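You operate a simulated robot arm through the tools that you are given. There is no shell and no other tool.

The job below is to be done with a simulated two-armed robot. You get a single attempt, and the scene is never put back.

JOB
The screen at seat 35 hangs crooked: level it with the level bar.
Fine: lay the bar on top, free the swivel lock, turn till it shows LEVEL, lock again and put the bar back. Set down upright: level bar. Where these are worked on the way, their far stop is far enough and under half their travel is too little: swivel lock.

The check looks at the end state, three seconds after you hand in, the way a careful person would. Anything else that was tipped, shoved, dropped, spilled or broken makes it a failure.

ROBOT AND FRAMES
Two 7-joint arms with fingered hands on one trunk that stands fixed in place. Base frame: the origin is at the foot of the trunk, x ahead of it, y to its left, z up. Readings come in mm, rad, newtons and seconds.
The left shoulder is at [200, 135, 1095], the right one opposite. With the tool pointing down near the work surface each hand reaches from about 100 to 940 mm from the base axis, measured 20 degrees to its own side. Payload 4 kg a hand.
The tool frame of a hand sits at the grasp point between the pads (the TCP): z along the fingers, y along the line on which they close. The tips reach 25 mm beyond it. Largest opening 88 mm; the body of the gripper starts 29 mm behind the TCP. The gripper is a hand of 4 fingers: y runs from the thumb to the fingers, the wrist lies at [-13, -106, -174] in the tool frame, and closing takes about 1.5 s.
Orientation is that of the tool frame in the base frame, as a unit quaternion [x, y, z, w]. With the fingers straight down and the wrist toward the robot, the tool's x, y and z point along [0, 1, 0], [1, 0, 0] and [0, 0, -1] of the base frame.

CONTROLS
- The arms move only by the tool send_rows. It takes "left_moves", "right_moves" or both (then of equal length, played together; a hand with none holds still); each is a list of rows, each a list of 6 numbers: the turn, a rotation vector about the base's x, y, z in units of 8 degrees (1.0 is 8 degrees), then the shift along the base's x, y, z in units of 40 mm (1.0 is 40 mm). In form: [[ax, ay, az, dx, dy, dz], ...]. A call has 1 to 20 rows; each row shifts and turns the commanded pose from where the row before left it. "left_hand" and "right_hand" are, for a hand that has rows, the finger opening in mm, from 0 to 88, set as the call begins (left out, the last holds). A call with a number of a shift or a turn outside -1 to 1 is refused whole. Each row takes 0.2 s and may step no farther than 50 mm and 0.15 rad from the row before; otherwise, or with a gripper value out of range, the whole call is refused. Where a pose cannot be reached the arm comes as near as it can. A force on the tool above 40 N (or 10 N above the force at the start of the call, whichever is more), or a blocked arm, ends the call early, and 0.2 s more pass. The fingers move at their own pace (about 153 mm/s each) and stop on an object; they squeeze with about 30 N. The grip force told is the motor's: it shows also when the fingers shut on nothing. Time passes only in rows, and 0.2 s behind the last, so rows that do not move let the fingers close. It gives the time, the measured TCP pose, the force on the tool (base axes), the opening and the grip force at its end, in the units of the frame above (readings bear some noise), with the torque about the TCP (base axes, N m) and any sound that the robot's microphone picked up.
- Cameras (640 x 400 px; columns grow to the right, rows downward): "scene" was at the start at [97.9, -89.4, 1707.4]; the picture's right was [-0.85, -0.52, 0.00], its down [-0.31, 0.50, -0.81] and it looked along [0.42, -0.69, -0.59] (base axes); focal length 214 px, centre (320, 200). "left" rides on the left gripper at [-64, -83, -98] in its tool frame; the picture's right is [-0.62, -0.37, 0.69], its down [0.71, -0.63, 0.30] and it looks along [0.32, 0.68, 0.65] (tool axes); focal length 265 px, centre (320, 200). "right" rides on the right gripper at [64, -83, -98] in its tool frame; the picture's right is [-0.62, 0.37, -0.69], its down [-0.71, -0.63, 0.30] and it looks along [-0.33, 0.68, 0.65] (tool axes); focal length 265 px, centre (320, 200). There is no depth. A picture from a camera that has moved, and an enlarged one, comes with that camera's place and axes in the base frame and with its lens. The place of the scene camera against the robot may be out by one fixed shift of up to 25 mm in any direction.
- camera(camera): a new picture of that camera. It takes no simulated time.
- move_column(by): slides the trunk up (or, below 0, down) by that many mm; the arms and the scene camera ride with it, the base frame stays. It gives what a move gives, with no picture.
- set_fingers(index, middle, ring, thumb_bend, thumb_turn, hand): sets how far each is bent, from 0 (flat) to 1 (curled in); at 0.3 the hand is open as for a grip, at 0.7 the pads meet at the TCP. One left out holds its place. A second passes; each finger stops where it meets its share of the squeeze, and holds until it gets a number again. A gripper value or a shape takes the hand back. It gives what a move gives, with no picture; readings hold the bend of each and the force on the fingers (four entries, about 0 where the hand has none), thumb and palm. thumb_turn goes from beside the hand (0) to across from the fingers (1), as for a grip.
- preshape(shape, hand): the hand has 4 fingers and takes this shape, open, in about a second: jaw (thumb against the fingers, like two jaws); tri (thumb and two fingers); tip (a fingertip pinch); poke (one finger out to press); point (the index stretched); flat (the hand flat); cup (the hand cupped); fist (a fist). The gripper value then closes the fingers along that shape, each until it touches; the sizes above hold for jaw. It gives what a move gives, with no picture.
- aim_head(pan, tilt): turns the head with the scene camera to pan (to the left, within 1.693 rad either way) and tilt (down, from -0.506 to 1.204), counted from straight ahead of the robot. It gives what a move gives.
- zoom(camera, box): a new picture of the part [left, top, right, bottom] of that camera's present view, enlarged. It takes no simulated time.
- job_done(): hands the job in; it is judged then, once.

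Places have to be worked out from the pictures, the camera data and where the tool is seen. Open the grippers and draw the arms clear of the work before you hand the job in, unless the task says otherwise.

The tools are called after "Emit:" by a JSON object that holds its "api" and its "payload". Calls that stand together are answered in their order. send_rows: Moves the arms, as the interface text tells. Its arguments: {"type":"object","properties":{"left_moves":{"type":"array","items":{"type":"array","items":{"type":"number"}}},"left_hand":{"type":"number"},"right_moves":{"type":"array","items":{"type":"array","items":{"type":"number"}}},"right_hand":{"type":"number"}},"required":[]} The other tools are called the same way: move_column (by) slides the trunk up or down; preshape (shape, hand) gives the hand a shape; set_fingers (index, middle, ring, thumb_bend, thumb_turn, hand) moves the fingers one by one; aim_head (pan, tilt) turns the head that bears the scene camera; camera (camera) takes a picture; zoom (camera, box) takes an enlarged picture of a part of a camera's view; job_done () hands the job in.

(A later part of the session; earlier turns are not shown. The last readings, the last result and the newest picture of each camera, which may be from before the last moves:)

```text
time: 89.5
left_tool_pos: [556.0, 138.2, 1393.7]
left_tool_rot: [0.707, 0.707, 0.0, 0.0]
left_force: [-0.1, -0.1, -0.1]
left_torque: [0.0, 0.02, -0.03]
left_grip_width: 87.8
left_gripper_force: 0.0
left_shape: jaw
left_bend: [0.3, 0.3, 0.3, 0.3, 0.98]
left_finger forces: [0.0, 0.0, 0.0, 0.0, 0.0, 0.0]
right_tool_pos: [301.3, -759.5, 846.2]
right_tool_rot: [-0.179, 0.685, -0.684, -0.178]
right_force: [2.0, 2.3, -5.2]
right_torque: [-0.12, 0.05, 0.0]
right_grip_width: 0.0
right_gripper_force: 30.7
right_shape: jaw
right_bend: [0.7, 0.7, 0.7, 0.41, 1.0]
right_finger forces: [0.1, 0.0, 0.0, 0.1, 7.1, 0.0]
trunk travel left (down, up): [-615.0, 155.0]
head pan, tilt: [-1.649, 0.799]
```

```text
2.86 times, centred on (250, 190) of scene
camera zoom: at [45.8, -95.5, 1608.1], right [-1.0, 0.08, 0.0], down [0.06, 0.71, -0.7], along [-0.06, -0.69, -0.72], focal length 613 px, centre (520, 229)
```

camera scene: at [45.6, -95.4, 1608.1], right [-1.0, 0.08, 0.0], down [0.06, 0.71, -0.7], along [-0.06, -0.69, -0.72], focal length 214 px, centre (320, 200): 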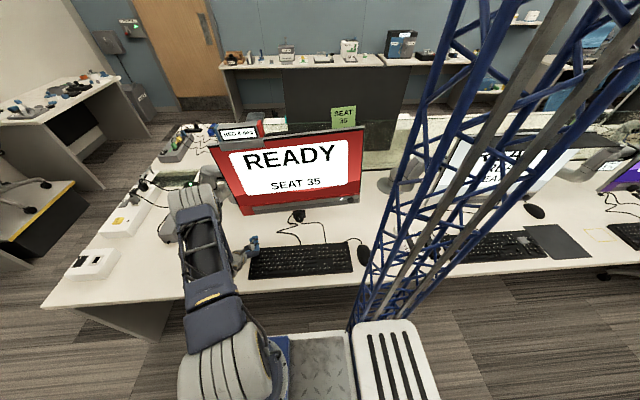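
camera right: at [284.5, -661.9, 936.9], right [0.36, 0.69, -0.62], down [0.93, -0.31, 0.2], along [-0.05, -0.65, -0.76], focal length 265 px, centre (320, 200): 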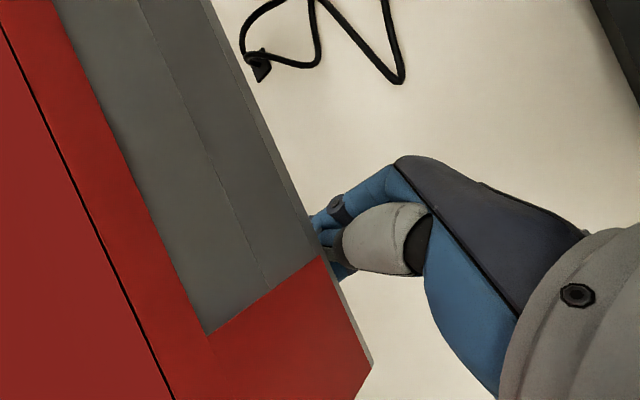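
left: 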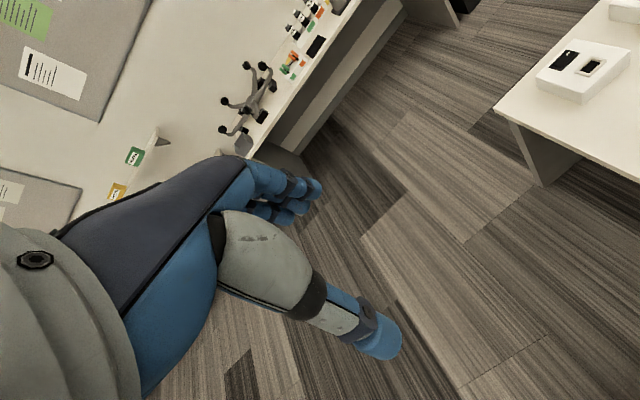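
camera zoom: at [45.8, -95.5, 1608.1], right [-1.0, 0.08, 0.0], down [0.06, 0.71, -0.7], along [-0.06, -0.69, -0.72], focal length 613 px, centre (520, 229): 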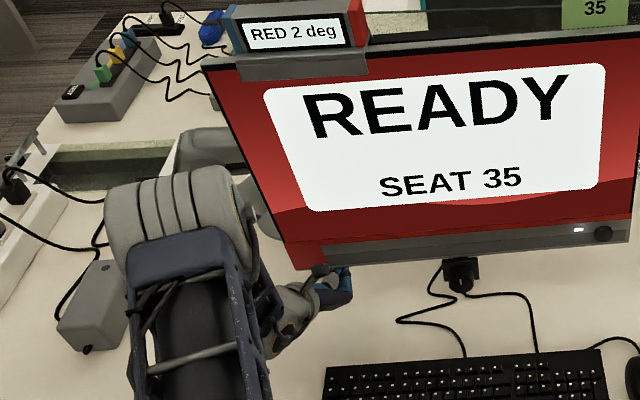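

It works: the screen is free and the readout fell to "RED 2 deg" with only ~5 N. Continuing in 2 mm steps.

Emit:
{"api": "send_rows", "payload": {"right_moves": [[0, 0, 0, 0, 0, 0.07], [0, 0, 0, 0, 0, 0]]}}

Emit:
{"api": "zoom", "payload": {"camera": "scene", "box": [200, 120, 260, 158]}}

Emit:
{"api": "send_rows", "payload": {"right_moves": [[0, 0, 0, 0, 0, 0.05], [0, 0, 0, 0, 0, 0]]}}

Emit:
{"api": "zoom", "payload": {"camera": "scene", "box": [200, 120, 260, 158]}}

```text
time: 90.1
left_tool_pos: [554.4, 136.7, 1393.0]
left_tool_rot: [0.708, 0.707, 0.0, 0.0]
left_force: [-0.1, -0.6, 0.4]
left_torque: [-0.01, 0.03, -0.01]
left_grip_width: 87.7
left_gripper_force: 0.1
left_shape: jaw
left_bend: [0.3, 0.3, 0.3, 0.3, 0.98]
left_finger forces: [0.1, 0.0, 0.0, 0.0, 0.0, 0.0]
right_tool_pos: [300.0, -759.5, 849.2]
right_tool_rot: [-0.179, 0.685, -0.683, -0.18]
right_force: [2.4, 3.8, -5.0]
right_torque: [-0.19, 0.06, -0.08]
right_grip_width: 0.0
right_gripper_force: 30.1
right_shape: jaw
right_bend: [0.7, 0.7, 0.7, 0.41, 1.0]
right_finger forces: [0.1, 0.0, 0.0, 0.0, 8.6, 0.0]
trunk travel left (down, up): [-615.0, 155.0]
head pan, tilt: [-1.649, 0.799]
```

```text
10.53 times, centred on (230, 139) of scene
camera zoom: at [45.8, -95.5, 1608.1], right [-1.0, 0.08, 0.0], down [0.06, 0.71, -0.7], along [-0.06, -0.69, -0.72], focal length 2258 px, centre (1267, 842)
```

zoom: 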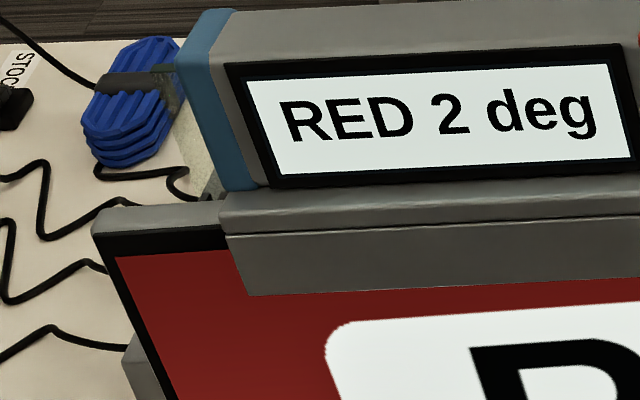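

```text
time: 90.7
left_tool_pos: [555.4, 137.1, 1392.8]
left_tool_rot: [0.707, 0.707, 0.001, 0.0]
left_force: [0.4, 0.3, 0.4]
left_torque: [0.0, 0.02, 0.0]
left_grip_width: 87.4
left_gripper_force: 0.0
left_shape: jaw
left_bend: [0.3, 0.3, 0.3, 0.3, 0.98]
left_finger forces: [0.0, 0.1, 0.1, 0.1, 0.0, 0.1]
right_tool_pos: [300.2, -759.8, 851.9]
right_tool_rot: [-0.179, 0.685, -0.683, -0.179]
right_force: [3.3, 4.0, -6.2]
right_torque: [-0.15, 0.05, -0.08]
right_grip_width: 0.0
right_gripper_force: 29.8
right_shape: jaw
right_bend: [0.7, 0.7, 0.7, 0.42, 1.0]
right_finger forces: [0.0, 0.0, 0.0, 0.0, 8.9, 0.0]
trunk travel left (down, up): [-615.0, 155.0]
head pan, tilt: [-1.649, 0.799]
```

```text
10.53 times, centred on (230, 139) of scene
camera zoom: at [45.8, -95.5, 1608.1], right [-1.0, 0.08, 0.0], down [0.06, 0.71, -0.7], along [-0.06, -0.69, -0.72], focal length 2258 px, centre (1267, 842)
```

zoom: 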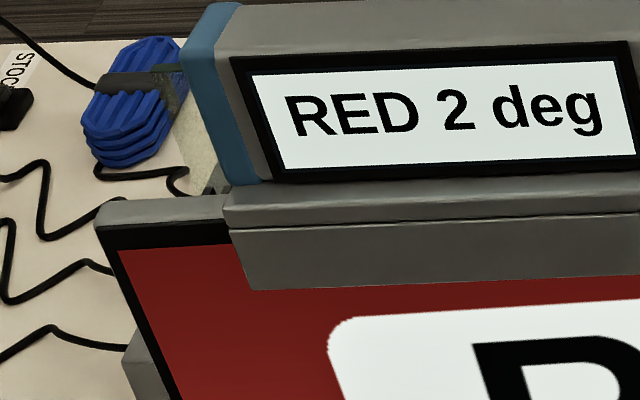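

Still "RED 2 deg". Continuing upward in 1.5–2 mm steps.

Emit:
{"api": "send_rows", "payload": {"right_moves": [[0, 0, 0, 0, 0, 0.05], [0, 0, 0, 0, 0, 0]]}}

Emit:
{"api": "zoom", "payload": {"camera": "scene", "box": [200, 120, 260, 158]}}

Emit:
{"api": "send_rows", "payload": {"right_moves": [[0, 0, 0, 0, 0, 0.05], [0, 0, 0, 0, 0, 0]]}}

Emit:
{"api": "zoom", "payload": {"camera": "scene", "box": [200, 120, 260, 158]}}

```text
time: 91.3
left_tool_pos: [557.0, 138.1, 1392.9]
left_tool_rot: [0.707, 0.707, 0.0, 0.0]
left_force: [-0.1, -0.8, -0.3]
left_torque: [0.04, 0.0, 0.01]
left_grip_width: 87.9
left_gripper_force: 0.0
left_shape: jaw
left_bend: [0.3, 0.3, 0.3, 0.3, 0.98]
left_finger forces: [0.0, 0.1, 0.0, 0.1, 0.1, 0.0]
right_tool_pos: [299.8, -759.6, 853.2]
right_tool_rot: [-0.179, 0.685, -0.683, -0.178]
right_force: [2.2, 3.4, -5.3]
right_torque: [-0.15, 0.04, -0.06]
right_grip_width: 0.1
right_gripper_force: 30.6
right_shape: jaw
right_bend: [0.7, 0.7, 0.7, 0.43, 1.0]
right_finger forces: [0.0, 0.1, 0.0, 0.1, 9.2, 0.0]
trunk travel left (down, up): [-615.0, 155.0]
head pan, tilt: [-1.649, 0.799]
```

```text
10.53 times, centred on (230, 139) of scene
camera zoom: at [45.8, -95.5, 1608.1], right [-1.0, 0.08, 0.0], down [0.06, 0.71, -0.7], along [-0.06, -0.69, -0.72], focal length 2258 px, centre (1267, 842)
```

zoom: 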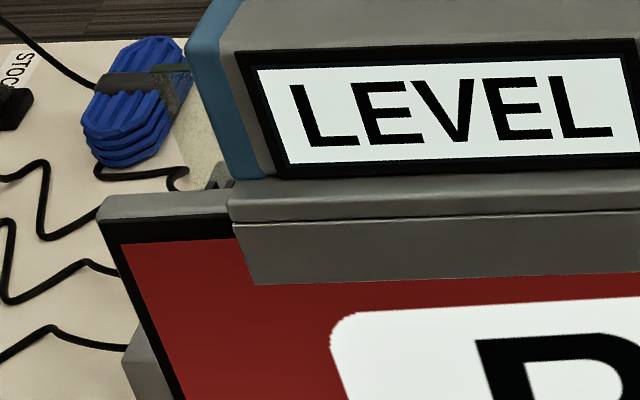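

```text
time: 91.9
left_tool_pos: [556.3, 137.7, 1392.6]
left_tool_rot: [0.707, 0.707, 0.0, 0.0]
left_force: [-0.1, -0.4, 1.9]
left_torque: [0.02, 0.0, -0.02]
left_grip_width: 87.7
left_gripper_force: 0.0
left_shape: jaw
left_bend: [0.3, 0.3, 0.3, 0.3, 0.98]
left_finger forces: [0.0, 0.0, 0.0, 0.0, 0.0, 0.0]
right_tool_pos: [299.5, -759.2, 855.7]
right_tool_rot: [-0.179, 0.685, -0.684, -0.178]
right_force: [1.7, 0.9, -4.9]
right_torque: [-0.09, 0.01, -0.05]
right_grip_width: 0.0
right_gripper_force: 29.7
right_shape: jaw
right_bend: [0.7, 0.7, 0.7, 0.72, 1.0]
right_finger forces: [0.1, 0.0, 0.0, 0.1, 0.0, 0.1]
trunk travel left (down, up): [-615.0, 155.0]
head pan, tilt: [-1.649, 0.799]
```

```text
10.53 times, centred on (230, 139) of scene
camera zoom: at [45.7, -95.5, 1608.1], right [-1.0, 0.08, 0.0], down [0.06, 0.71, -0.7], along [-0.06, -0.69, -0.72], focal length 2258 px, centre (1267, 842)
```

zoom: 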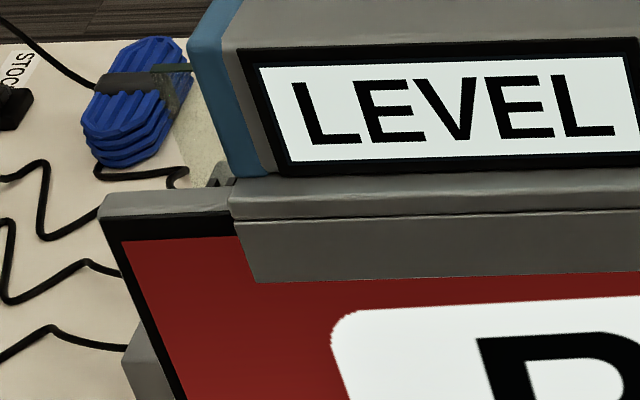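

The readout shows LEVEL. I want it centred rather than at the edge of the band, so I'll measure the screen's top corners at high zoom.

Emit:
{"api": "zoom", "payload": {"camera": "scene", "box": [190, 125, 230, 150]}}

Emit:
{"api": "zoom", "payload": {"camera": "scene", "box": [340, 115, 380, 140]}}

Emit:
{"api": "zoom", "payload": {"camera": "scene", "box": [340, 185, 380, 210]}}

Emit:
{"api": "camera", "payload": {"camera": "scene"}}

```text
16.00 times, centred on (210, 138) of scene
camera zoom: at [45.7, -95.5, 1608.1], right [-1.0, 0.08, 0.0], down [0.06, 0.71, -0.7], along [-0.06, -0.69, -0.72], focal length 3432 px, centre (2080, 1200)
```

zoom: 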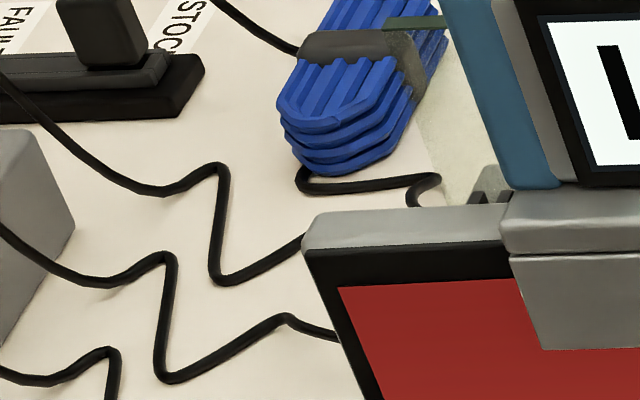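

```text
16.00 times, centred on (360, 128) of scene
camera zoom: at [45.7, -95.5, 1608.1], right [-1.0, 0.08, 0.0], down [0.06, 0.71, -0.7], along [-0.06, -0.69, -0.72], focal length 3432 px, centre (-320, 1360)
```

zoom: 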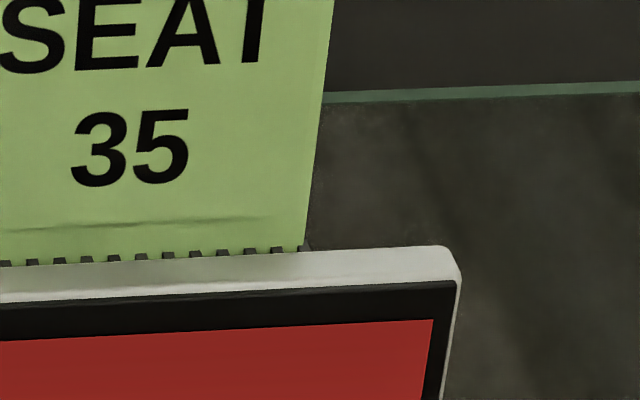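

```text
16.00 times, centred on (360, 198) of scene
camera zoom: at [45.7, -95.5, 1608.1], right [-1.0, 0.08, 0.0], down [0.06, 0.71, -0.7], along [-0.06, -0.69, -0.72], focal length 3432 px, centre (-320, 240)
```

zoom: 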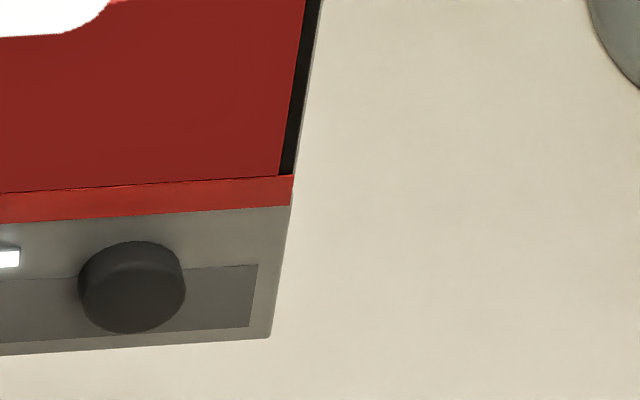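

```text
taken
camera scene: at [45.7, -95.5, 1608.1], right [-1.0, 0.08, 0.0], down [0.06, 0.71, -0.7], along [-0.06, -0.69, -0.72], focal length 214 px, centre (320, 200)
```

scene: 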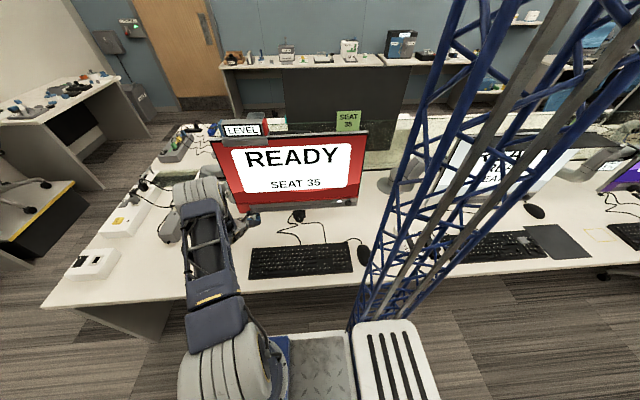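

Measured roll is now about +0.6° (red end slightly high), so I'll nudge ~2 mm more and re-measure.

Emit:
{"api": "send_rows", "payload": {"right_moves": [[0, 0, 0, 0, 0, 0.05], [0, 0, 0, 0, 0, 0]]}}

Emit:
{"api": "zoom", "payload": {"camera": "scene", "box": [190, 125, 230, 150]}}

Emit:
{"api": "zoom", "payload": {"camera": "scene", "box": [340, 115, 380, 140]}}

```text
time: 92.5
left_tool_pos: [555.5, 137.4, 1391.7]
left_tool_rot: [0.707, 0.707, 0.0, 0.0]
left_force: [-0.2, -0.1, 0.0]
left_torque: [-0.03, 0.03, -0.03]
left_grip_width: 87.4
left_gripper_force: 0.0
left_shape: jaw
left_bend: [0.3, 0.3, 0.3, 0.3, 0.98]
left_finger forces: [0.1, 0.0, 0.0, 0.1, 0.0, 0.0]
right_tool_pos: [300.0, -759.1, 857.5]
right_tool_rot: [-0.179, 0.685, -0.683, -0.178]
right_force: [4.1, 2.4, -5.9]
right_torque: [-0.12, 0.03, -0.06]
right_grip_width: 0.0
right_gripper_force: 29.9
right_shape: jaw
right_bend: [0.7, 0.7, 0.7, 0.72, 1.0]
right_finger forces: [0.1, 0.1, 0.1, 0.0, 0.1, 0.1]
trunk travel left (down, up): [-615.0, 155.0]
head pan, tilt: [-1.649, 0.799]
```

```text
16.00 times, centred on (210, 138) of scene
camera zoom: at [45.8, -95.5, 1608.1], right [-1.0, 0.08, 0.0], down [0.06, 0.71, -0.7], along [-0.06, -0.69, -0.72], focal length 3432 px, centre (2080, 1200)
```

zoom: 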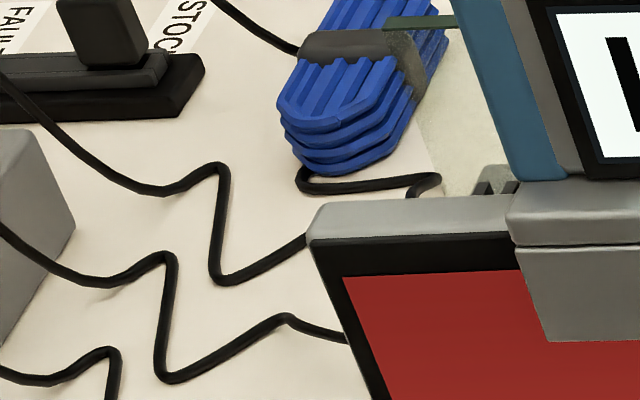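

```text
16.00 times, centred on (360, 128) of scene
camera zoom: at [45.8, -95.5, 1608.1], right [-1.0, 0.08, 0.0], down [0.06, 0.71, -0.7], along [-0.06, -0.69, -0.72], focal length 3432 px, centre (-320, 1360)
```

zoom: 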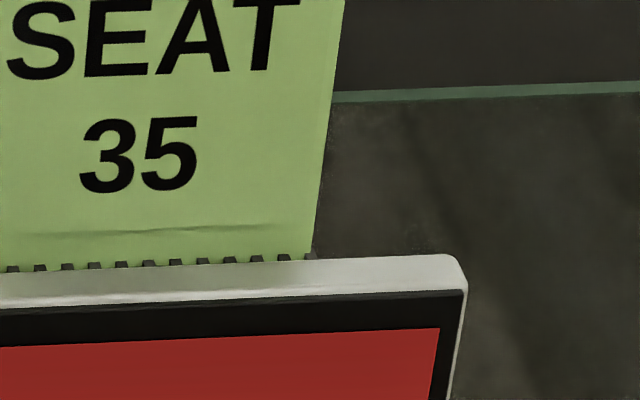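

Only ~0.2° remains by the corner heights. I'll cross-check with the right edge's verticality.

Emit:
{"api": "zoom", "payload": {"camera": "scene", "box": [340, 185, 380, 210]}}

Emit:
{"api": "zoom", "payload": {"camera": "scene", "box": [200, 110, 290, 166]}}

```text
16.00 times, centred on (360, 198) of scene
camera zoom: at [45.8, -95.5, 1608.1], right [-1.0, 0.08, 0.0], down [0.06, 0.71, -0.7], along [-0.06, -0.69, -0.72], focal length 3432 px, centre (-320, 240)
```

zoom: 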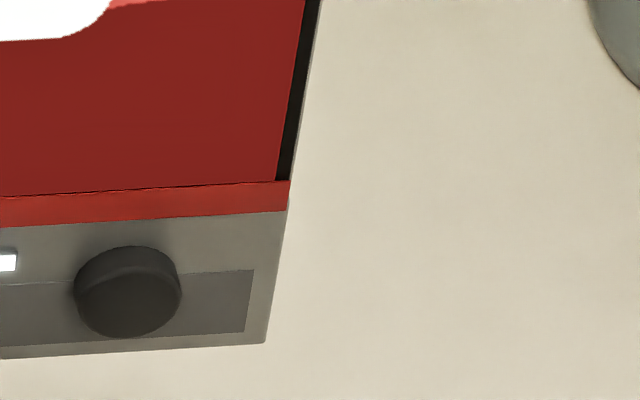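

```text
7.11 times, centred on (245, 138) of scene
camera zoom: at [45.8, -95.5, 1608.1], right [-1.0, 0.08, 0.0], down [0.06, 0.71, -0.7], along [-0.06, -0.69, -0.72], focal length 1525 px, centre (853, 641)
```

zoom: 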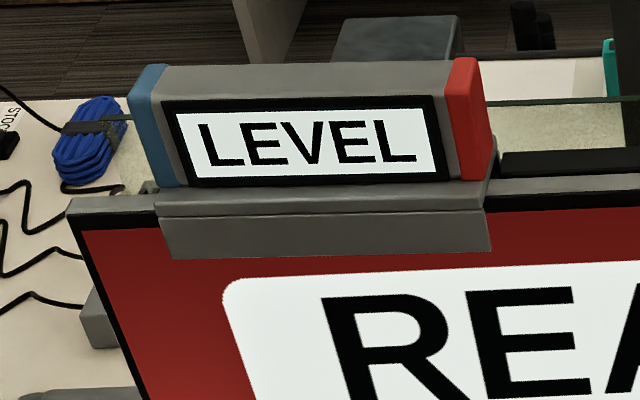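

Both measures agree on about +0.25°. One more ~1 mm nudge, then check.

Emit:
{"api": "send_rows", "payload": {"right_moves": [[0, 0, 0, 0, 0, 0.03], [0, 0, 0, 0, 0, 0]]}}

Emit:
{"api": "zoom", "payload": {"camera": "scene", "box": [190, 125, 230, 150]}}

Emit:
{"api": "zoom", "payload": {"camera": "scene", "box": [340, 115, 380, 140]}}

```text
time: 93.1
left_tool_pos: [555.6, 138.2, 1392.3]
left_tool_rot: [0.707, 0.707, 0.0, 0.0]
left_force: [0.3, -0.8, -0.3]
left_torque: [0.0, 0.03, 0.01]
left_grip_width: 87.7
left_gripper_force: 0.1
left_shape: jaw
left_bend: [0.3, 0.3, 0.3, 0.3, 0.98]
left_finger forces: [0.0, 0.0, 0.0, 0.0, 0.1, 0.0]
right_tool_pos: [300.0, -759.8, 858.0]
right_tool_rot: [-0.178, 0.685, -0.683, -0.179]
right_force: [4.0, 3.5, -6.2]
right_torque: [-0.14, 0.03, -0.06]
right_grip_width: 0.0
right_gripper_force: 29.8
right_shape: jaw
right_bend: [0.7, 0.7, 0.7, 0.72, 1.0]
right_finger forces: [0.1, 0.0, 0.0, 0.1, 0.0, 0.0]
trunk travel left (down, up): [-615.0, 155.0]
head pan, tilt: [-1.649, 0.799]
```

```text
16.00 times, centred on (210, 138) of scene
camera zoom: at [45.8, -95.5, 1608.1], right [-1.0, 0.08, 0.0], down [0.06, 0.71, -0.7], along [-0.06, -0.69, -0.72], focal length 3432 px, centre (2080, 1200)
```

zoom: 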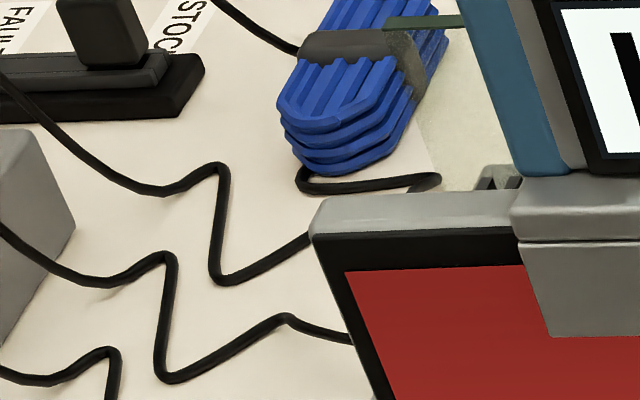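

```text
16.00 times, centred on (360, 128) of scene
camera zoom: at [45.8, -95.5, 1608.1], right [-1.0, 0.08, 0.0], down [0.06, 0.71, -0.7], along [-0.06, -0.69, -0.72], focal length 3432 px, centre (-320, 1360)
```

zoom: 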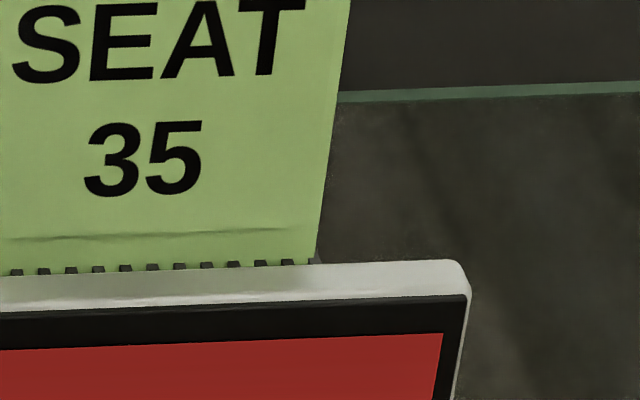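

That puts it at about 0°. Now lowering the hand off the screen and checking that it stays.

Emit:
{"api": "send_rows", "payload": {"right_moves": [[0, 0, 0, 0, 0, -0.1], [0, 0, 0, 0, 0, -0.3], [0, 0, 0, 0, 0, -0.4], [0, 0, 0, 0, 0, -0.3], [0, 0, 0, 0, 0.6, 0], [0, 0, 0, 0, 0.8, 0], [0, 0, 0, 0, 0.8, 0], [0, 0, 0, 0, 0.8, 0]]}}

Emit:
{"api": "zoom", "payload": {"camera": "scene", "box": [190, 125, 230, 150]}}

Emit:
{"api": "zoom", "payload": {"camera": "scene", "box": [200, 110, 380, 222]}}

Emit:
{"api": "camera", "payload": {"camera": "right"}}

```text
time: 94.9
left_tool_pos: [555.9, 137.4, 1392.2]
left_tool_rot: [0.708, 0.707, 0.0, -0.001]
left_force: [0.3, -0.3, 0.4]
left_torque: [-0.04, 0.01, -0.02]
left_grip_width: 87.7
left_gripper_force: 0.0
left_shape: jaw
left_bend: [0.3, 0.3, 0.3, 0.3, 0.98]
left_finger forces: [0.0, 0.0, 0.0, 0.1, 0.1, 0.0]
right_tool_pos: [299.9, -639.0, 814.4]
right_tool_rot: [-0.179, 0.685, -0.683, -0.179]
right_force: [0.6, -0.2, 1.0]
right_torque: [0.01, 0.0, -0.01]
right_grip_width: 0.1
right_gripper_force: 29.9
right_shape: jaw
right_bend: [0.7, 0.7, 0.7, 0.72, 1.0]
right_finger forces: [0.1, 0.0, 0.1, 0.0, 0.0, 0.1]
trunk travel left (down, up): [-615.0, 155.0]
head pan, tilt: [-1.649, 0.799]
```

```text
16.00 times, centred on (210, 138) of scene
camera zoom: at [45.6, -95.5, 1608.1], right [-1.0, 0.08, 0.0], down [0.06, 0.71, -0.7], along [-0.06, -0.69, -0.72], focal length 3432 px, centre (2080, 1200)
```

zoom: 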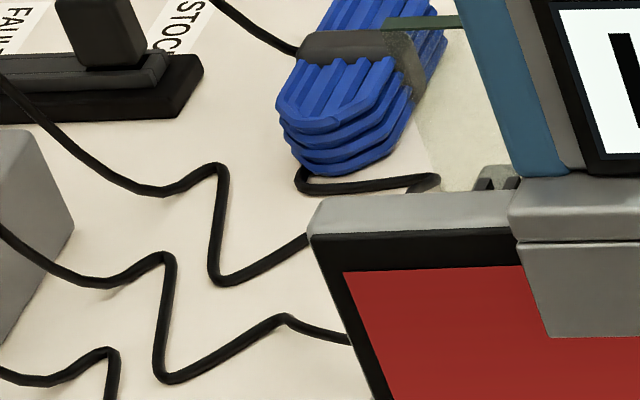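

```text
3.56 times, centred on (290, 166) of scene
camera zoom: at [45.6, -95.5, 1608.1], right [-1.0, 0.08, 0.0], down [0.06, 0.71, -0.7], along [-0.06, -0.69, -0.72], focal length 763 px, centre (427, 321)
```

zoom: 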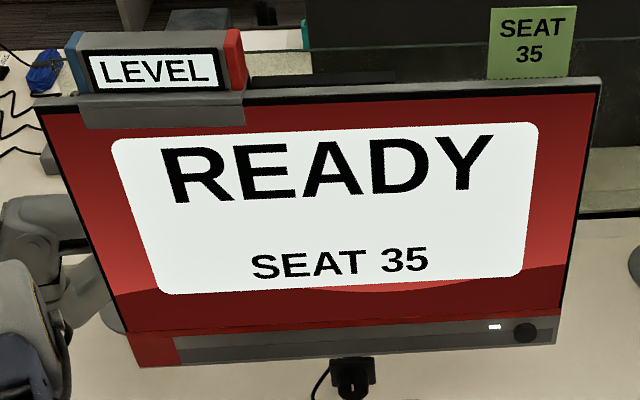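

```text
taken
camera right: at [283.7, -541.1, 916.7], right [0.36, 0.69, -0.62], down [0.93, -0.31, 0.2], along [-0.05, -0.65, -0.76], focal length 265 px, centre (320, 200)
```

right: 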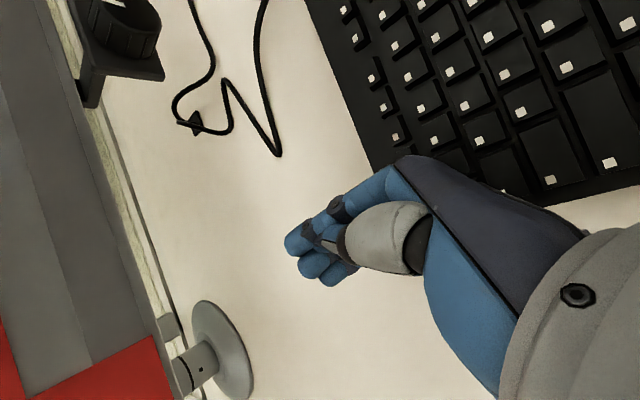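

The screen stays put at LEVEL. Now I'll return to the knob (it swung to about x≈116) with the wrist low on the +x side, ready to turn clockwise back to lock.

Emit:
{"api": "send_rows", "payload": {"right_moves": [[0, 0, 0, -0.4, 0, 0.3], [0, 0.9, 0, -0.6, 0, 0.03], [0, 0.9, 0, -0.6, 0, 0], [0, 0.9, 0, -0.6, 0, 0], [0, 0.9, 0, -0.6, 0, 0], [0, 0.9, 0, -0.6, 0, 0], [0, 0.9, 0, -0.6, 0, 0], [0, 0.9, 0, -0.58, 0, 0], [0, 0.8, 0, 0, 0, 0], [0, 0, 0, 0, 0, 0]], "right_hand": 62}}

Emit:
{"api": "camera", "payload": {"camera": "right"}}

Emit:
{"api": "zoom", "payload": {"camera": "scene", "box": [250, 190, 330, 250]}}

```text
time: 97.1
left_tool_pos: [555.7, 137.6, 1391.5]
left_tool_rot: [0.708, 0.706, 0.0, 0.001]
left_force: [0.3, -0.3, 1.0]
left_torque: [0.01, 0.0, -0.02]
left_grip_width: 87.5
left_gripper_force: 0.0
left_shape: jaw
left_bend: [0.3, 0.3, 0.3, 0.3, 0.98]
left_finger forces: [0.1, 0.0, 0.0, 0.0, 0.0, 0.0]
right_tool_pos: [118.9, -641.2, 827.7]
right_tool_rot: [-0.482, 0.517, -0.515, -0.484]
right_force: [-0.2, -0.6, 0.2]
right_torque: [-0.01, 0.01, 0.0]
right_grip_width: 61.9
right_gripper_force: 0.1
right_shape: jaw
right_bend: [0.27, 0.37, 0.34, 0.58, 0.99]
right_finger forces: [0.0, 0.1, 0.1, 0.0, 0.0, 0.1]
trunk travel left (down, up): [-615.0, 155.0]
head pan, tilt: [-1.649, 0.799]
```

```text
taken
camera right: at [196.0, -542.9, 896.0], right [-0.32, 0.69, -0.64], down [0.68, -0.31, -0.67], along [-0.66, -0.65, -0.37], focal length 265 px, centre (320, 200)
```

right: 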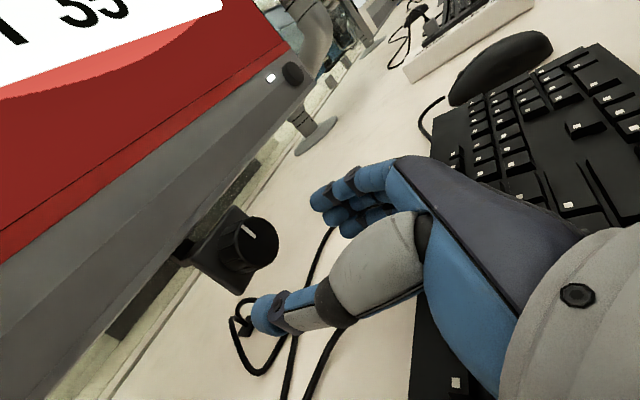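

```text
6.67 times, centred on (290, 220) of scene
camera zoom: at [45.6, -95.4, 1608.1], right [-1.0, 0.08, 0.0], down [0.06, 0.71, -0.7], along [-0.06, -0.69, -0.72], focal length 1430 px, centre (520, 67)
```

zoom: 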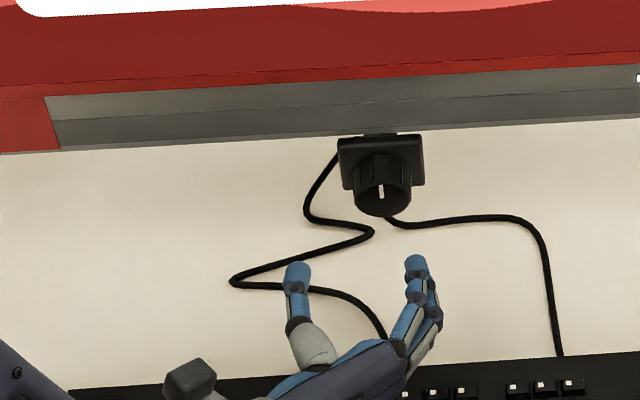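

The knob hasn't moved in the scene view — it's fixed to the mount, not the screen — so it is still at (100,−720,828). Moving to x=100 and advancing to grip.

Emit:
{"api": "send_rows", "payload": {"right_moves": [[0, 0, 0, -0.47, 0, 0], [0, 0, 0, 0, -0.6, 0], [0, 0, 0, 0, -0.6, 0], [0, 0, 0, 0, -0.4, 0], [0, 0, 0, 0, -0.25, 0], [0, 0, 0, 0, 0, 0]]}}

Emit:
{"api": "camera", "payload": {"camera": "right"}}

Emit:
{"api": "zoom", "payload": {"camera": "scene", "box": [250, 190, 330, 250]}}

```text
time: 98.5
left_tool_pos: [555.5, 136.5, 1391.8]
left_tool_rot: [0.707, 0.707, -0.001, 0.0]
left_force: [-0.8, 1.2, -0.4]
left_torque: [0.02, -0.04, -0.02]
left_grip_width: 87.7
left_gripper_force: 0.1
left_shape: jaw
left_bend: [0.3, 0.3, 0.3, 0.3, 0.98]
left_finger forces: [0.0, 0.1, 0.0, 0.0, 0.1, 0.0]
right_tool_pos: [96.3, -713.8, 826.3]
right_tool_rot: [-0.482, 0.517, -0.516, -0.484]
right_force: [0.4, -0.7, 0.7]
right_torque: [0.01, -0.05, 0.0]
right_grip_width: 61.8
right_gripper_force: 0.1
right_shape: jaw
right_bend: [0.27, 0.37, 0.34, 0.58, 0.99]
right_finger forces: [0.0, 0.0, 0.1, 0.0, 0.0, 0.0]
trunk travel left (down, up): [-615.0, 155.0]
head pan, tilt: [-1.649, 0.799]
```

```text
taken
camera right: at [176.4, -615.5, 894.8], right [-0.32, 0.69, -0.64], down [0.68, -0.31, -0.67], along [-0.66, -0.65, -0.37], focal length 265 px, centre (320, 200)
```

right: 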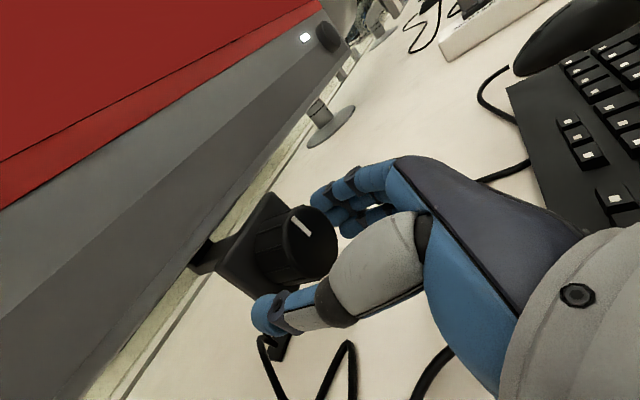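

```text
6.67 times, centred on (290, 220) of scene
camera zoom: at [45.6, -95.4, 1608.1], right [-1.0, 0.08, 0.0], down [0.06, 0.71, -0.7], along [-0.06, -0.69, -0.72], focal length 1430 px, centre (520, 67)
```

zoom: 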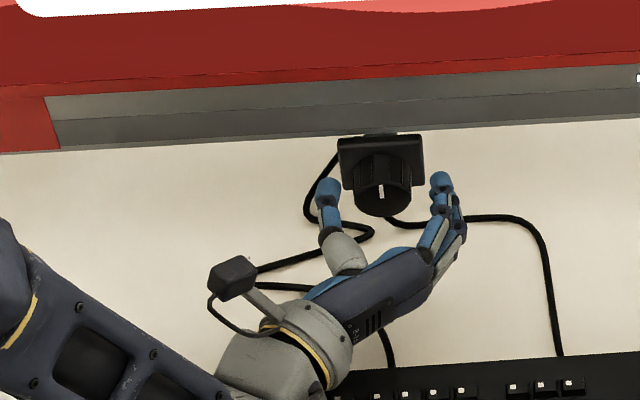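

Well lined up; nudging +3 mm in x and closing on the knob.

Emit:
{"api": "send_rows", "payload": {"right_moves": [[0, 0, 0, 0.07, 0, 0.03], [0, 0, 0, 0, 0, 0], [0, 0, 0, 0, 0, 0], [0, 0, 0, 0, 0, 0], [0, 0, 0, 0, 0, 0], [0, 0, 0, 0, 0, 0], [0, 0, 0, 0, 0, 0]], "right_hand": 25}}

Emit:
{"api": "zoom", "payload": {"camera": "right", "box": [160, 150, 480, 350]}}

```text
time: 100.1
left_tool_pos: [555.6, 137.5, 1391.9]
left_tool_rot: [0.707, 0.707, 0.0, -0.001]
left_force: [-0.6, 0.5, -0.5]
left_torque: [-0.01, -0.02, 0.02]
left_grip_width: 87.6
left_gripper_force: 0.0
left_shape: jaw
left_bend: [0.3, 0.3, 0.3, 0.3, 0.98]
left_finger forces: [0.0, 0.0, 0.0, 0.0, 0.0, 0.1]
right_tool_pos: [100.8, -713.1, 828.3]
right_tool_rot: [-0.483, 0.518, -0.515, -0.483]
right_force: [1.9, 1.8, -7.7]
right_torque: [0.15, -0.14, -0.04]
right_grip_width: 31.2
right_gripper_force: 29.8
right_shape: jaw
right_bend: [0.74, 0.54, 0.58, 0.73, 1.0]
right_finger forces: [16.8, 10.0, 0.0, 0.1, 26.0, 0.1]
trunk travel left (down, up): [-615.0, 155.0]
head pan, tilt: [-1.649, 0.799]
```

```text
2.00 times, centred on (320, 250) of right
camera zoom: at [179.2, -615.9, 896.0], right [-0.32, 0.69, -0.64], down [0.68, -0.3, -0.67], along [-0.66, -0.65, -0.37], focal length 531 px, centre (320, 100)
```

zoom: 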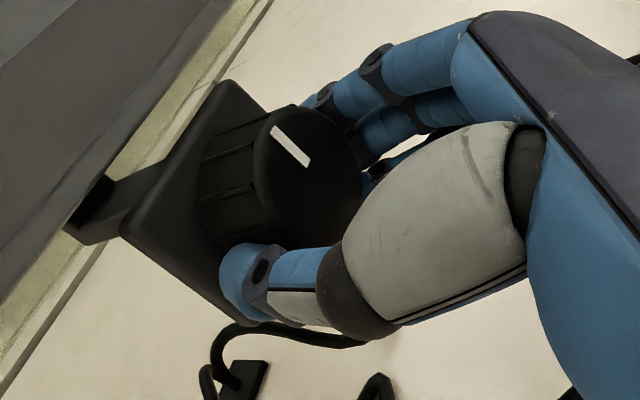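

Gripped. Turning clockwise ~60° in small steps, watching the torque.

Emit:
{"api": "send_rows", "payload": {"right_moves": [[0, -0.6, 0, 0, 0, 0], [0, -0.6, 0, 0, 0, 0], [0, -0.6, 0, 0, 0, 0], [0, -0.6, 0, 0, 0, 0], [0, -0.6, 0, 0, 0, 0], [0, -0.6, 0, 0, 0, 0], [0, 0, 0, 0, 0, 0]]}}

Emit:
{"api": "send_rows", "payload": {"right_moves": [[0, -0.6, 0, 0, 0, 0], [0, -0.6, 0, 0, 0, 0], [0, -0.6, 0, 0, 0, 0], [0, -0.6, 0, 0, 0, 0], [0, -0.6, 0, 0, 0, 0], [0, -0.6, 0, 0, 0, 0], [0, 0, 0, 0, 0, 0]]}}

Emit:
{"api": "zoom", "payload": {"camera": "right", "box": [160, 150, 480, 350]}}

Emit:
{"api": "zoom", "payload": {"camera": "scene", "box": [200, 110, 380, 222]}}

```text
time: 101.7
left_tool_pos: [555.9, 137.6, 1392.0]
left_tool_rot: [0.707, 0.707, 0.0, 0.0]
left_force: [0.1, -0.4, 0.3]
left_torque: [0.01, 0.02, 0.0]
left_grip_width: 87.7
left_gripper_force: 0.0
left_shape: jaw
left_bend: [0.3, 0.3, 0.3, 0.3, 0.98]
left_finger forces: [0.0, 0.0, 0.1, 0.0, 0.0, 0.0]
right_tool_pos: [100.6, -713.3, 828.9]
right_tool_rot: [-0.338, 0.621, -0.621, -0.339]
right_force: [5.1, 3.7, 3.2]
right_torque: [-0.07, 0.03, 0.03]
right_grip_width: 30.6
right_gripper_force: 30.3
right_shape: jaw
right_bend: [0.74, 0.54, 0.58, 0.73, 1.0]
right_finger forces: [15.2, 8.2, 0.0, 0.0, 30.3, 0.0]
trunk travel left (down, up): [-615.0, 155.0]
head pan, tilt: [-1.649, 0.799]
```

```text
time: 103.3
left_tool_pos: [556.6, 137.4, 1393.0]
left_tool_rot: [0.708, 0.707, 0.0, 0.0]
left_force: [-0.3, 0.3, 0.0]
left_torque: [-0.04, 0.0, -0.01]
left_grip_width: 87.7
left_gripper_force: 0.1
left_shape: jaw
left_bend: [0.3, 0.3, 0.3, 0.3, 0.98]
left_finger forces: [0.0, 0.1, 0.0, 0.1, 0.1, 0.0]
right_tool_pos: [100.8, -713.3, 826.9]
right_tool_rot: [-0.174, 0.686, -0.685, -0.174]
right_force: [5.7, -0.3, 6.9]
right_torque: [-0.11, 0.07, 0.09]
right_grip_width: 29.6
right_gripper_force: 30.7
right_shape: jaw
right_bend: [0.74, 0.55, 0.58, 0.72, 1.0]
right_finger forces: [13.9, 7.2, 0.0, 0.0, 30.8, 0.0]
trunk travel left (down, up): [-615.0, 155.0]
head pan, tilt: [-1.649, 0.799]
```

```text
2.00 times, centred on (320, 250) of right
camera zoom: at [83.6, -616.0, 930.9], right [0.37, 0.69, -0.62], down [0.93, -0.31, 0.21], along [-0.04, -0.65, -0.76], focal length 531 px, centre (320, 100)
```

zoom: 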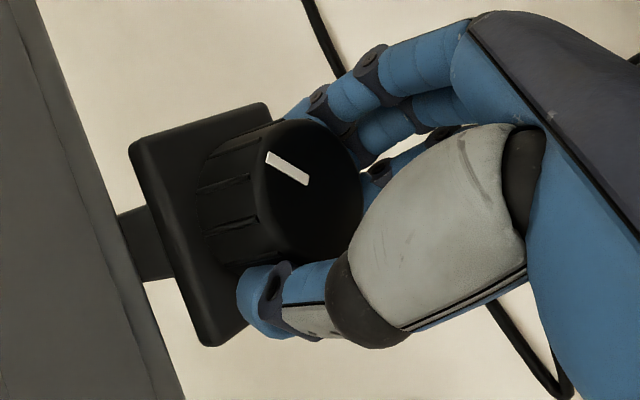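

```text
3.56 times, centred on (290, 166) of scene
camera zoom: at [45.8, -95.2, 1608.2], right [-1.0, 0.08, 0.0], down [0.06, 0.71, -0.7], along [-0.06, -0.7, -0.72], focal length 763 px, centre (427, 321)
```

zoom: 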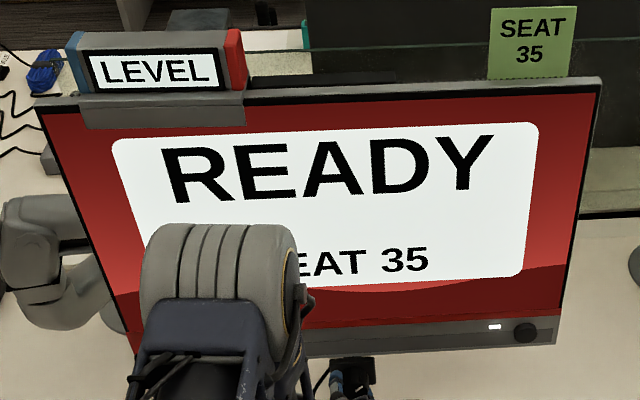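

The knob follows with slight slip; screen still LEVEL. Continuing ~24° more clockwise.

Emit:
{"api": "send_rows", "payload": {"right_moves": [[0, -0.5, 0, 0, 0, 0], [0, -0.5, 0, 0, 0, 0], [0, -0.5, 0, 0, 0, 0], [0, -0.5, 0, 0, 0, 0], [0, -0.5, 0, 0, 0, 0], [0, -0.5, 0, 0, 0, 0], [0, 0, 0, 0, 0, 0]]}}

Emit:
{"api": "zoom", "payload": {"camera": "right", "box": [160, 150, 480, 350]}}

```text
time: 104.9
left_tool_pos: [555.4, 137.5, 1393.2]
left_tool_rot: [0.707, 0.707, 0.001, 0.0]
left_force: [-0.7, 0.4, -0.4]
left_torque: [-0.02, 0.0, -0.02]
left_grip_width: 87.9
left_gripper_force: 0.0
left_shape: jaw
left_bend: [0.3, 0.3, 0.3, 0.3, 0.98]
left_finger forces: [0.0, 0.0, 0.0, 0.1, 0.0, 0.0]
right_tool_pos: [101.7, -713.7, 828.4]
right_tool_rot: [-0.027, 0.707, -0.706, -0.027]
right_force: [6.0, -6.2, 7.9]
right_torque: [-0.08, 0.04, 0.04]
right_grip_width: 28.2
right_gripper_force: 30.0
right_shape: jaw
right_bend: [0.74, 0.55, 0.58, 0.71, 1.0]
right_finger forces: [13.1, 7.6, 0.1, 0.0, 30.6, 0.1]
trunk travel left (down, up): [-615.0, 155.0]
head pan, tilt: [-1.649, 0.799]
```

```text
2.00 times, centred on (320, 250) of right
camera zoom: at [42.6, -615.7, 915.2], right [0.59, 0.69, -0.41], down [0.76, -0.3, 0.57], along [0.27, -0.65, -0.71], focal length 531 px, centre (320, 100)
```

zoom: 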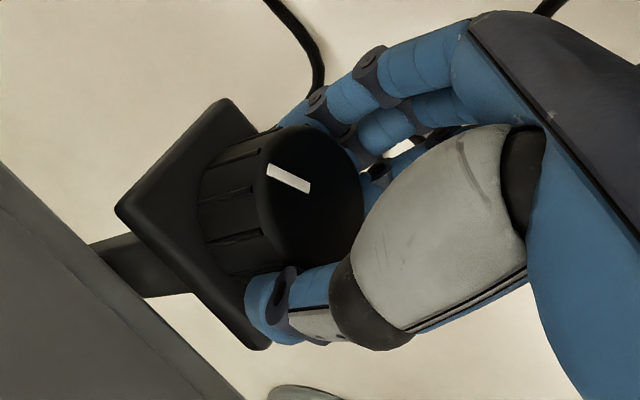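

The pointer is now ~35° above its locked direction (some slip). I'll regrip with the wrist lowered again and finish the turn to the stop.

Emit:
{"api": "send_rows", "payload": {"right_moves": [[0, 0, 0, 0, 0, 0], [0, 0, 0, 0, 0, 0], [0, 0, 0, 0, 0, 0], [0, 0, 0, 0, 0.5, 0], [0, 0, 0, 0, 0.5, 0], [0, 0.9, 0, 0, 0, 0], [0, 0.9, 0, 0, 0, 0], [0, 0.9, 0, 0, 0, 0], [0, 0.9, 0, 0, 0, 0], [0, 0.9, 0, 0, 0, 0], [0, 0.9, 0, 0, 0, 0], [0, 0.9, 0, 0, 0, 0], [0, 0.9, 0, 0, 0, 0], [0, 0, 0, 0, 0, 0]], "right_hand": 60}}

Emit:
{"api": "camera", "payload": {"camera": "right"}}

Emit:
{"api": "zoom", "payload": {"camera": "scene", "box": [250, 190, 330, 250]}}

```text
time: 107.9
left_tool_pos: [557.2, 137.5, 1392.2]
left_tool_rot: [0.707, 0.707, 0.0, 0.0]
left_force: [-0.3, -0.2, -0.3]
left_torque: [0.04, -0.01, 0.0]
left_grip_width: 87.8
left_gripper_force: 0.1
left_shape: jaw
left_bend: [0.3, 0.3, 0.3, 0.3, 0.98]
left_finger forces: [0.1, 0.1, 0.1, 0.0, 0.1, 0.0]
right_tool_pos: [101.3, -673.9, 828.6]
right_tool_rot: [-0.365, 0.606, -0.605, -0.365]
right_force: [0.2, -0.4, -0.4]
right_torque: [-0.02, 0.0, -0.01]
right_grip_width: 59.3
right_gripper_force: 0.0
right_shape: jaw
right_bend: [0.28, 0.38, 0.35, 0.6, 1.0]
right_finger forces: [0.0, 0.0, 0.1, 0.0, 0.0, 0.0]
trunk travel left (down, up): [-615.0, 155.0]
head pan, tilt: [-1.649, 0.799]
```

```text
taken
camera right: at [143.9, -575.7, 922.8], right [-0.04, 0.69, -0.72], down [0.89, -0.31, -0.34], along [-0.45, -0.65, -0.61], focal length 265 px, centre (320, 200)
```

right: 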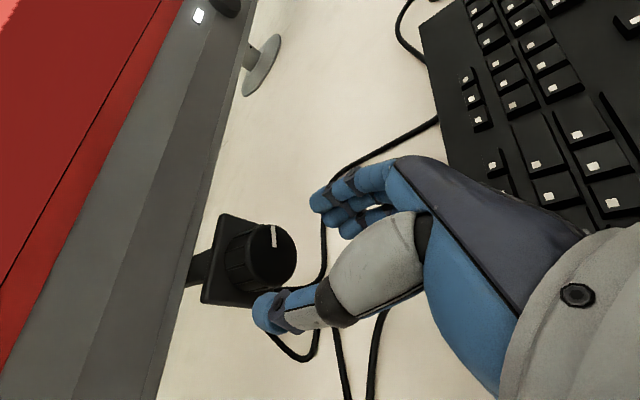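

```text
6.67 times, centred on (290, 220) of scene
camera zoom: at [45.6, -95.4, 1608.1], right [-1.0, 0.08, 0.0], down [0.06, 0.71, -0.7], along [-0.06, -0.69, -0.72], focal length 1430 px, centre (520, 67)
```

zoom: 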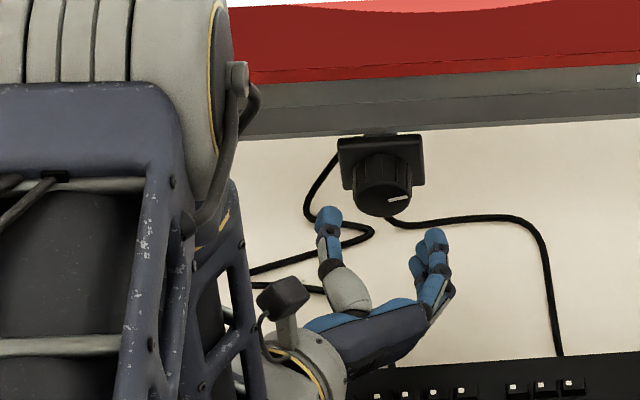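

The pointer now reads ~8–10° above its original direction. Regripping for the last bit to the stop.

Emit:
{"api": "send_rows", "payload": {"right_moves": [[0, 0, 0, -0.03, -0.4, 0], [0, 0, 0, 0, -0.4, 0], [0, 0, 0, 0, -0.22, 0], [0, 0, 0, 0, 0, 0]]}}

Emit:
{"api": "send_rows", "payload": {"right_moves": [[0, 0, 0, 0, 0, 0], [0, 0, 0, 0, 0, 0], [0, 0, 0, 0, 0, 0], [0, 0, 0, 0, 0, 0], [0, 0, 0, 0, 0, 0], [0, 0, 0, 0, 0, 0]], "right_hand": 25}}

Emit:
{"api": "zoom", "payload": {"camera": "right", "box": [160, 150, 480, 350]}}

Emit:
{"api": "send_rows", "payload": {"right_moves": [[0, -0.5, 0, 0, 0, 0], [0, -0.5, 0, 0, 0, 0], [0, -0.5, 0, 0, 0, 0], [0, -0.5, 0, 0, 0, 0], [0, 0, 0, 0, 0, 0]]}}

Emit:
{"api": "zoom", "payload": {"camera": "right", "box": [160, 150, 480, 350]}}

```text
time: 108.9
left_tool_pos: [555.2, 137.5, 1390.7]
left_tool_rot: [0.707, 0.707, -0.001, 0.0]
left_force: [-0.1, -1.0, 0.0]
left_torque: [-0.02, 0.05, -0.01]
left_grip_width: 87.7
left_gripper_force: 0.1
left_shape: jaw
left_bend: [0.3, 0.3, 0.3, 0.3, 0.98]
left_finger forces: [0.0, 0.1, 0.1, 0.1, 0.0, 0.0]
right_tool_pos: [100.6, -713.9, 827.8]
right_tool_rot: [-0.364, 0.606, -0.606, -0.364]
right_force: [0.5, 0.0, 0.4]
right_torque: [0.01, -0.02, 0.01]
right_grip_width: 59.5
right_gripper_force: 0.1
right_shape: jaw
right_bend: [0.28, 0.38, 0.35, 0.6, 1.0]
right_finger forces: [0.1, 0.1, 0.0, 0.1, 0.0, 0.1]
trunk travel left (down, up): [-615.0, 155.0]
head pan, tilt: [-1.649, 0.799]
```

```text
time: 110.3
left_tool_pos: [554.7, 137.5, 1391.5]
left_tool_rot: [0.707, 0.707, 0.0, 0.0]
left_force: [0.2, 0.0, 0.0]
left_torque: [-0.03, -0.01, 0.0]
left_grip_width: 87.7
left_gripper_force: 0.2
left_shape: jaw
left_bend: [0.3, 0.3, 0.3, 0.3, 0.98]
left_finger forces: [0.0, 0.1, 0.0, 0.0, 0.0, 0.0]
right_tool_pos: [101.7, -714.4, 828.1]
right_tool_rot: [-0.364, 0.607, -0.605, -0.365]
right_force: [5.3, -1.2, 0.2]
right_torque: [0.0, 0.02, 0.11]
right_grip_width: 31.3
right_gripper_force: 30.5
right_shape: jaw
right_bend: [0.74, 0.54, 0.57, 0.73, 1.0]
right_finger forces: [15.1, 7.2, 0.0, 0.0, 28.3, 0.1]
trunk travel left (down, up): [-615.0, 155.0]
head pan, tilt: [-1.649, 0.799]
```

```text
2.00 times, centred on (320, 250) of right
camera zoom: at [143.9, -616.5, 922.5], right [-0.03, 0.69, -0.72], down [0.89, -0.31, -0.34], along [-0.45, -0.65, -0.61], focal length 531 px, centre (320, 100)
```

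zoom: 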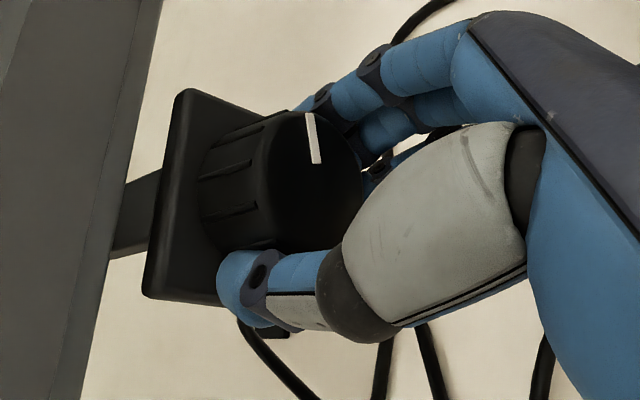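

```text
time: 111.5
left_tool_pos: [554.9, 138.1, 1392.3]
left_tool_rot: [0.707, 0.707, 0.0, 0.0]
left_force: [-0.3, 0.1, 0.4]
left_torque: [-0.03, 0.01, 0.0]
left_grip_width: 87.5
left_gripper_force: 0.1
left_shape: jaw
left_bend: [0.3, 0.3, 0.3, 0.3, 0.98]
left_finger forces: [0.1, 0.1, 0.0, 0.1, 0.0, 0.0]
right_tool_pos: [101.0, -714.8, 828.0]
right_tool_rot: [-0.275, 0.651, -0.651, -0.276]
right_force: [7.2, -0.2, 7.8]
right_torque: [-0.14, 0.08, 0.12]
right_grip_width: 30.5
right_gripper_force: 29.9
right_shape: jaw
right_bend: [0.74, 0.55, 0.57, 0.72, 1.0]
right_finger forces: [13.9, 6.5, 0.0, 0.0, 31.4, 0.1]
trunk travel left (down, up): [-615.0, 155.0]
head pan, tilt: [-1.649, 0.799]
```

```text
2.00 times, centred on (320, 250) of right
camera zoom: at [115.2, -616.7, 930.9], right [0.17, 0.69, -0.7], down [0.95, -0.31, -0.08], along [-0.27, -0.65, -0.71], focal length 531 px, centre (320, 100)
```

zoom: 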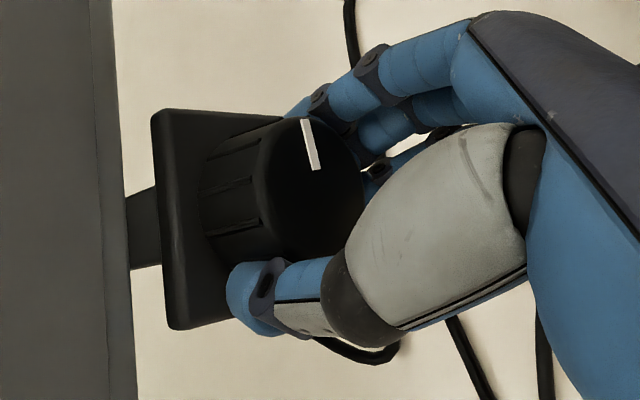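

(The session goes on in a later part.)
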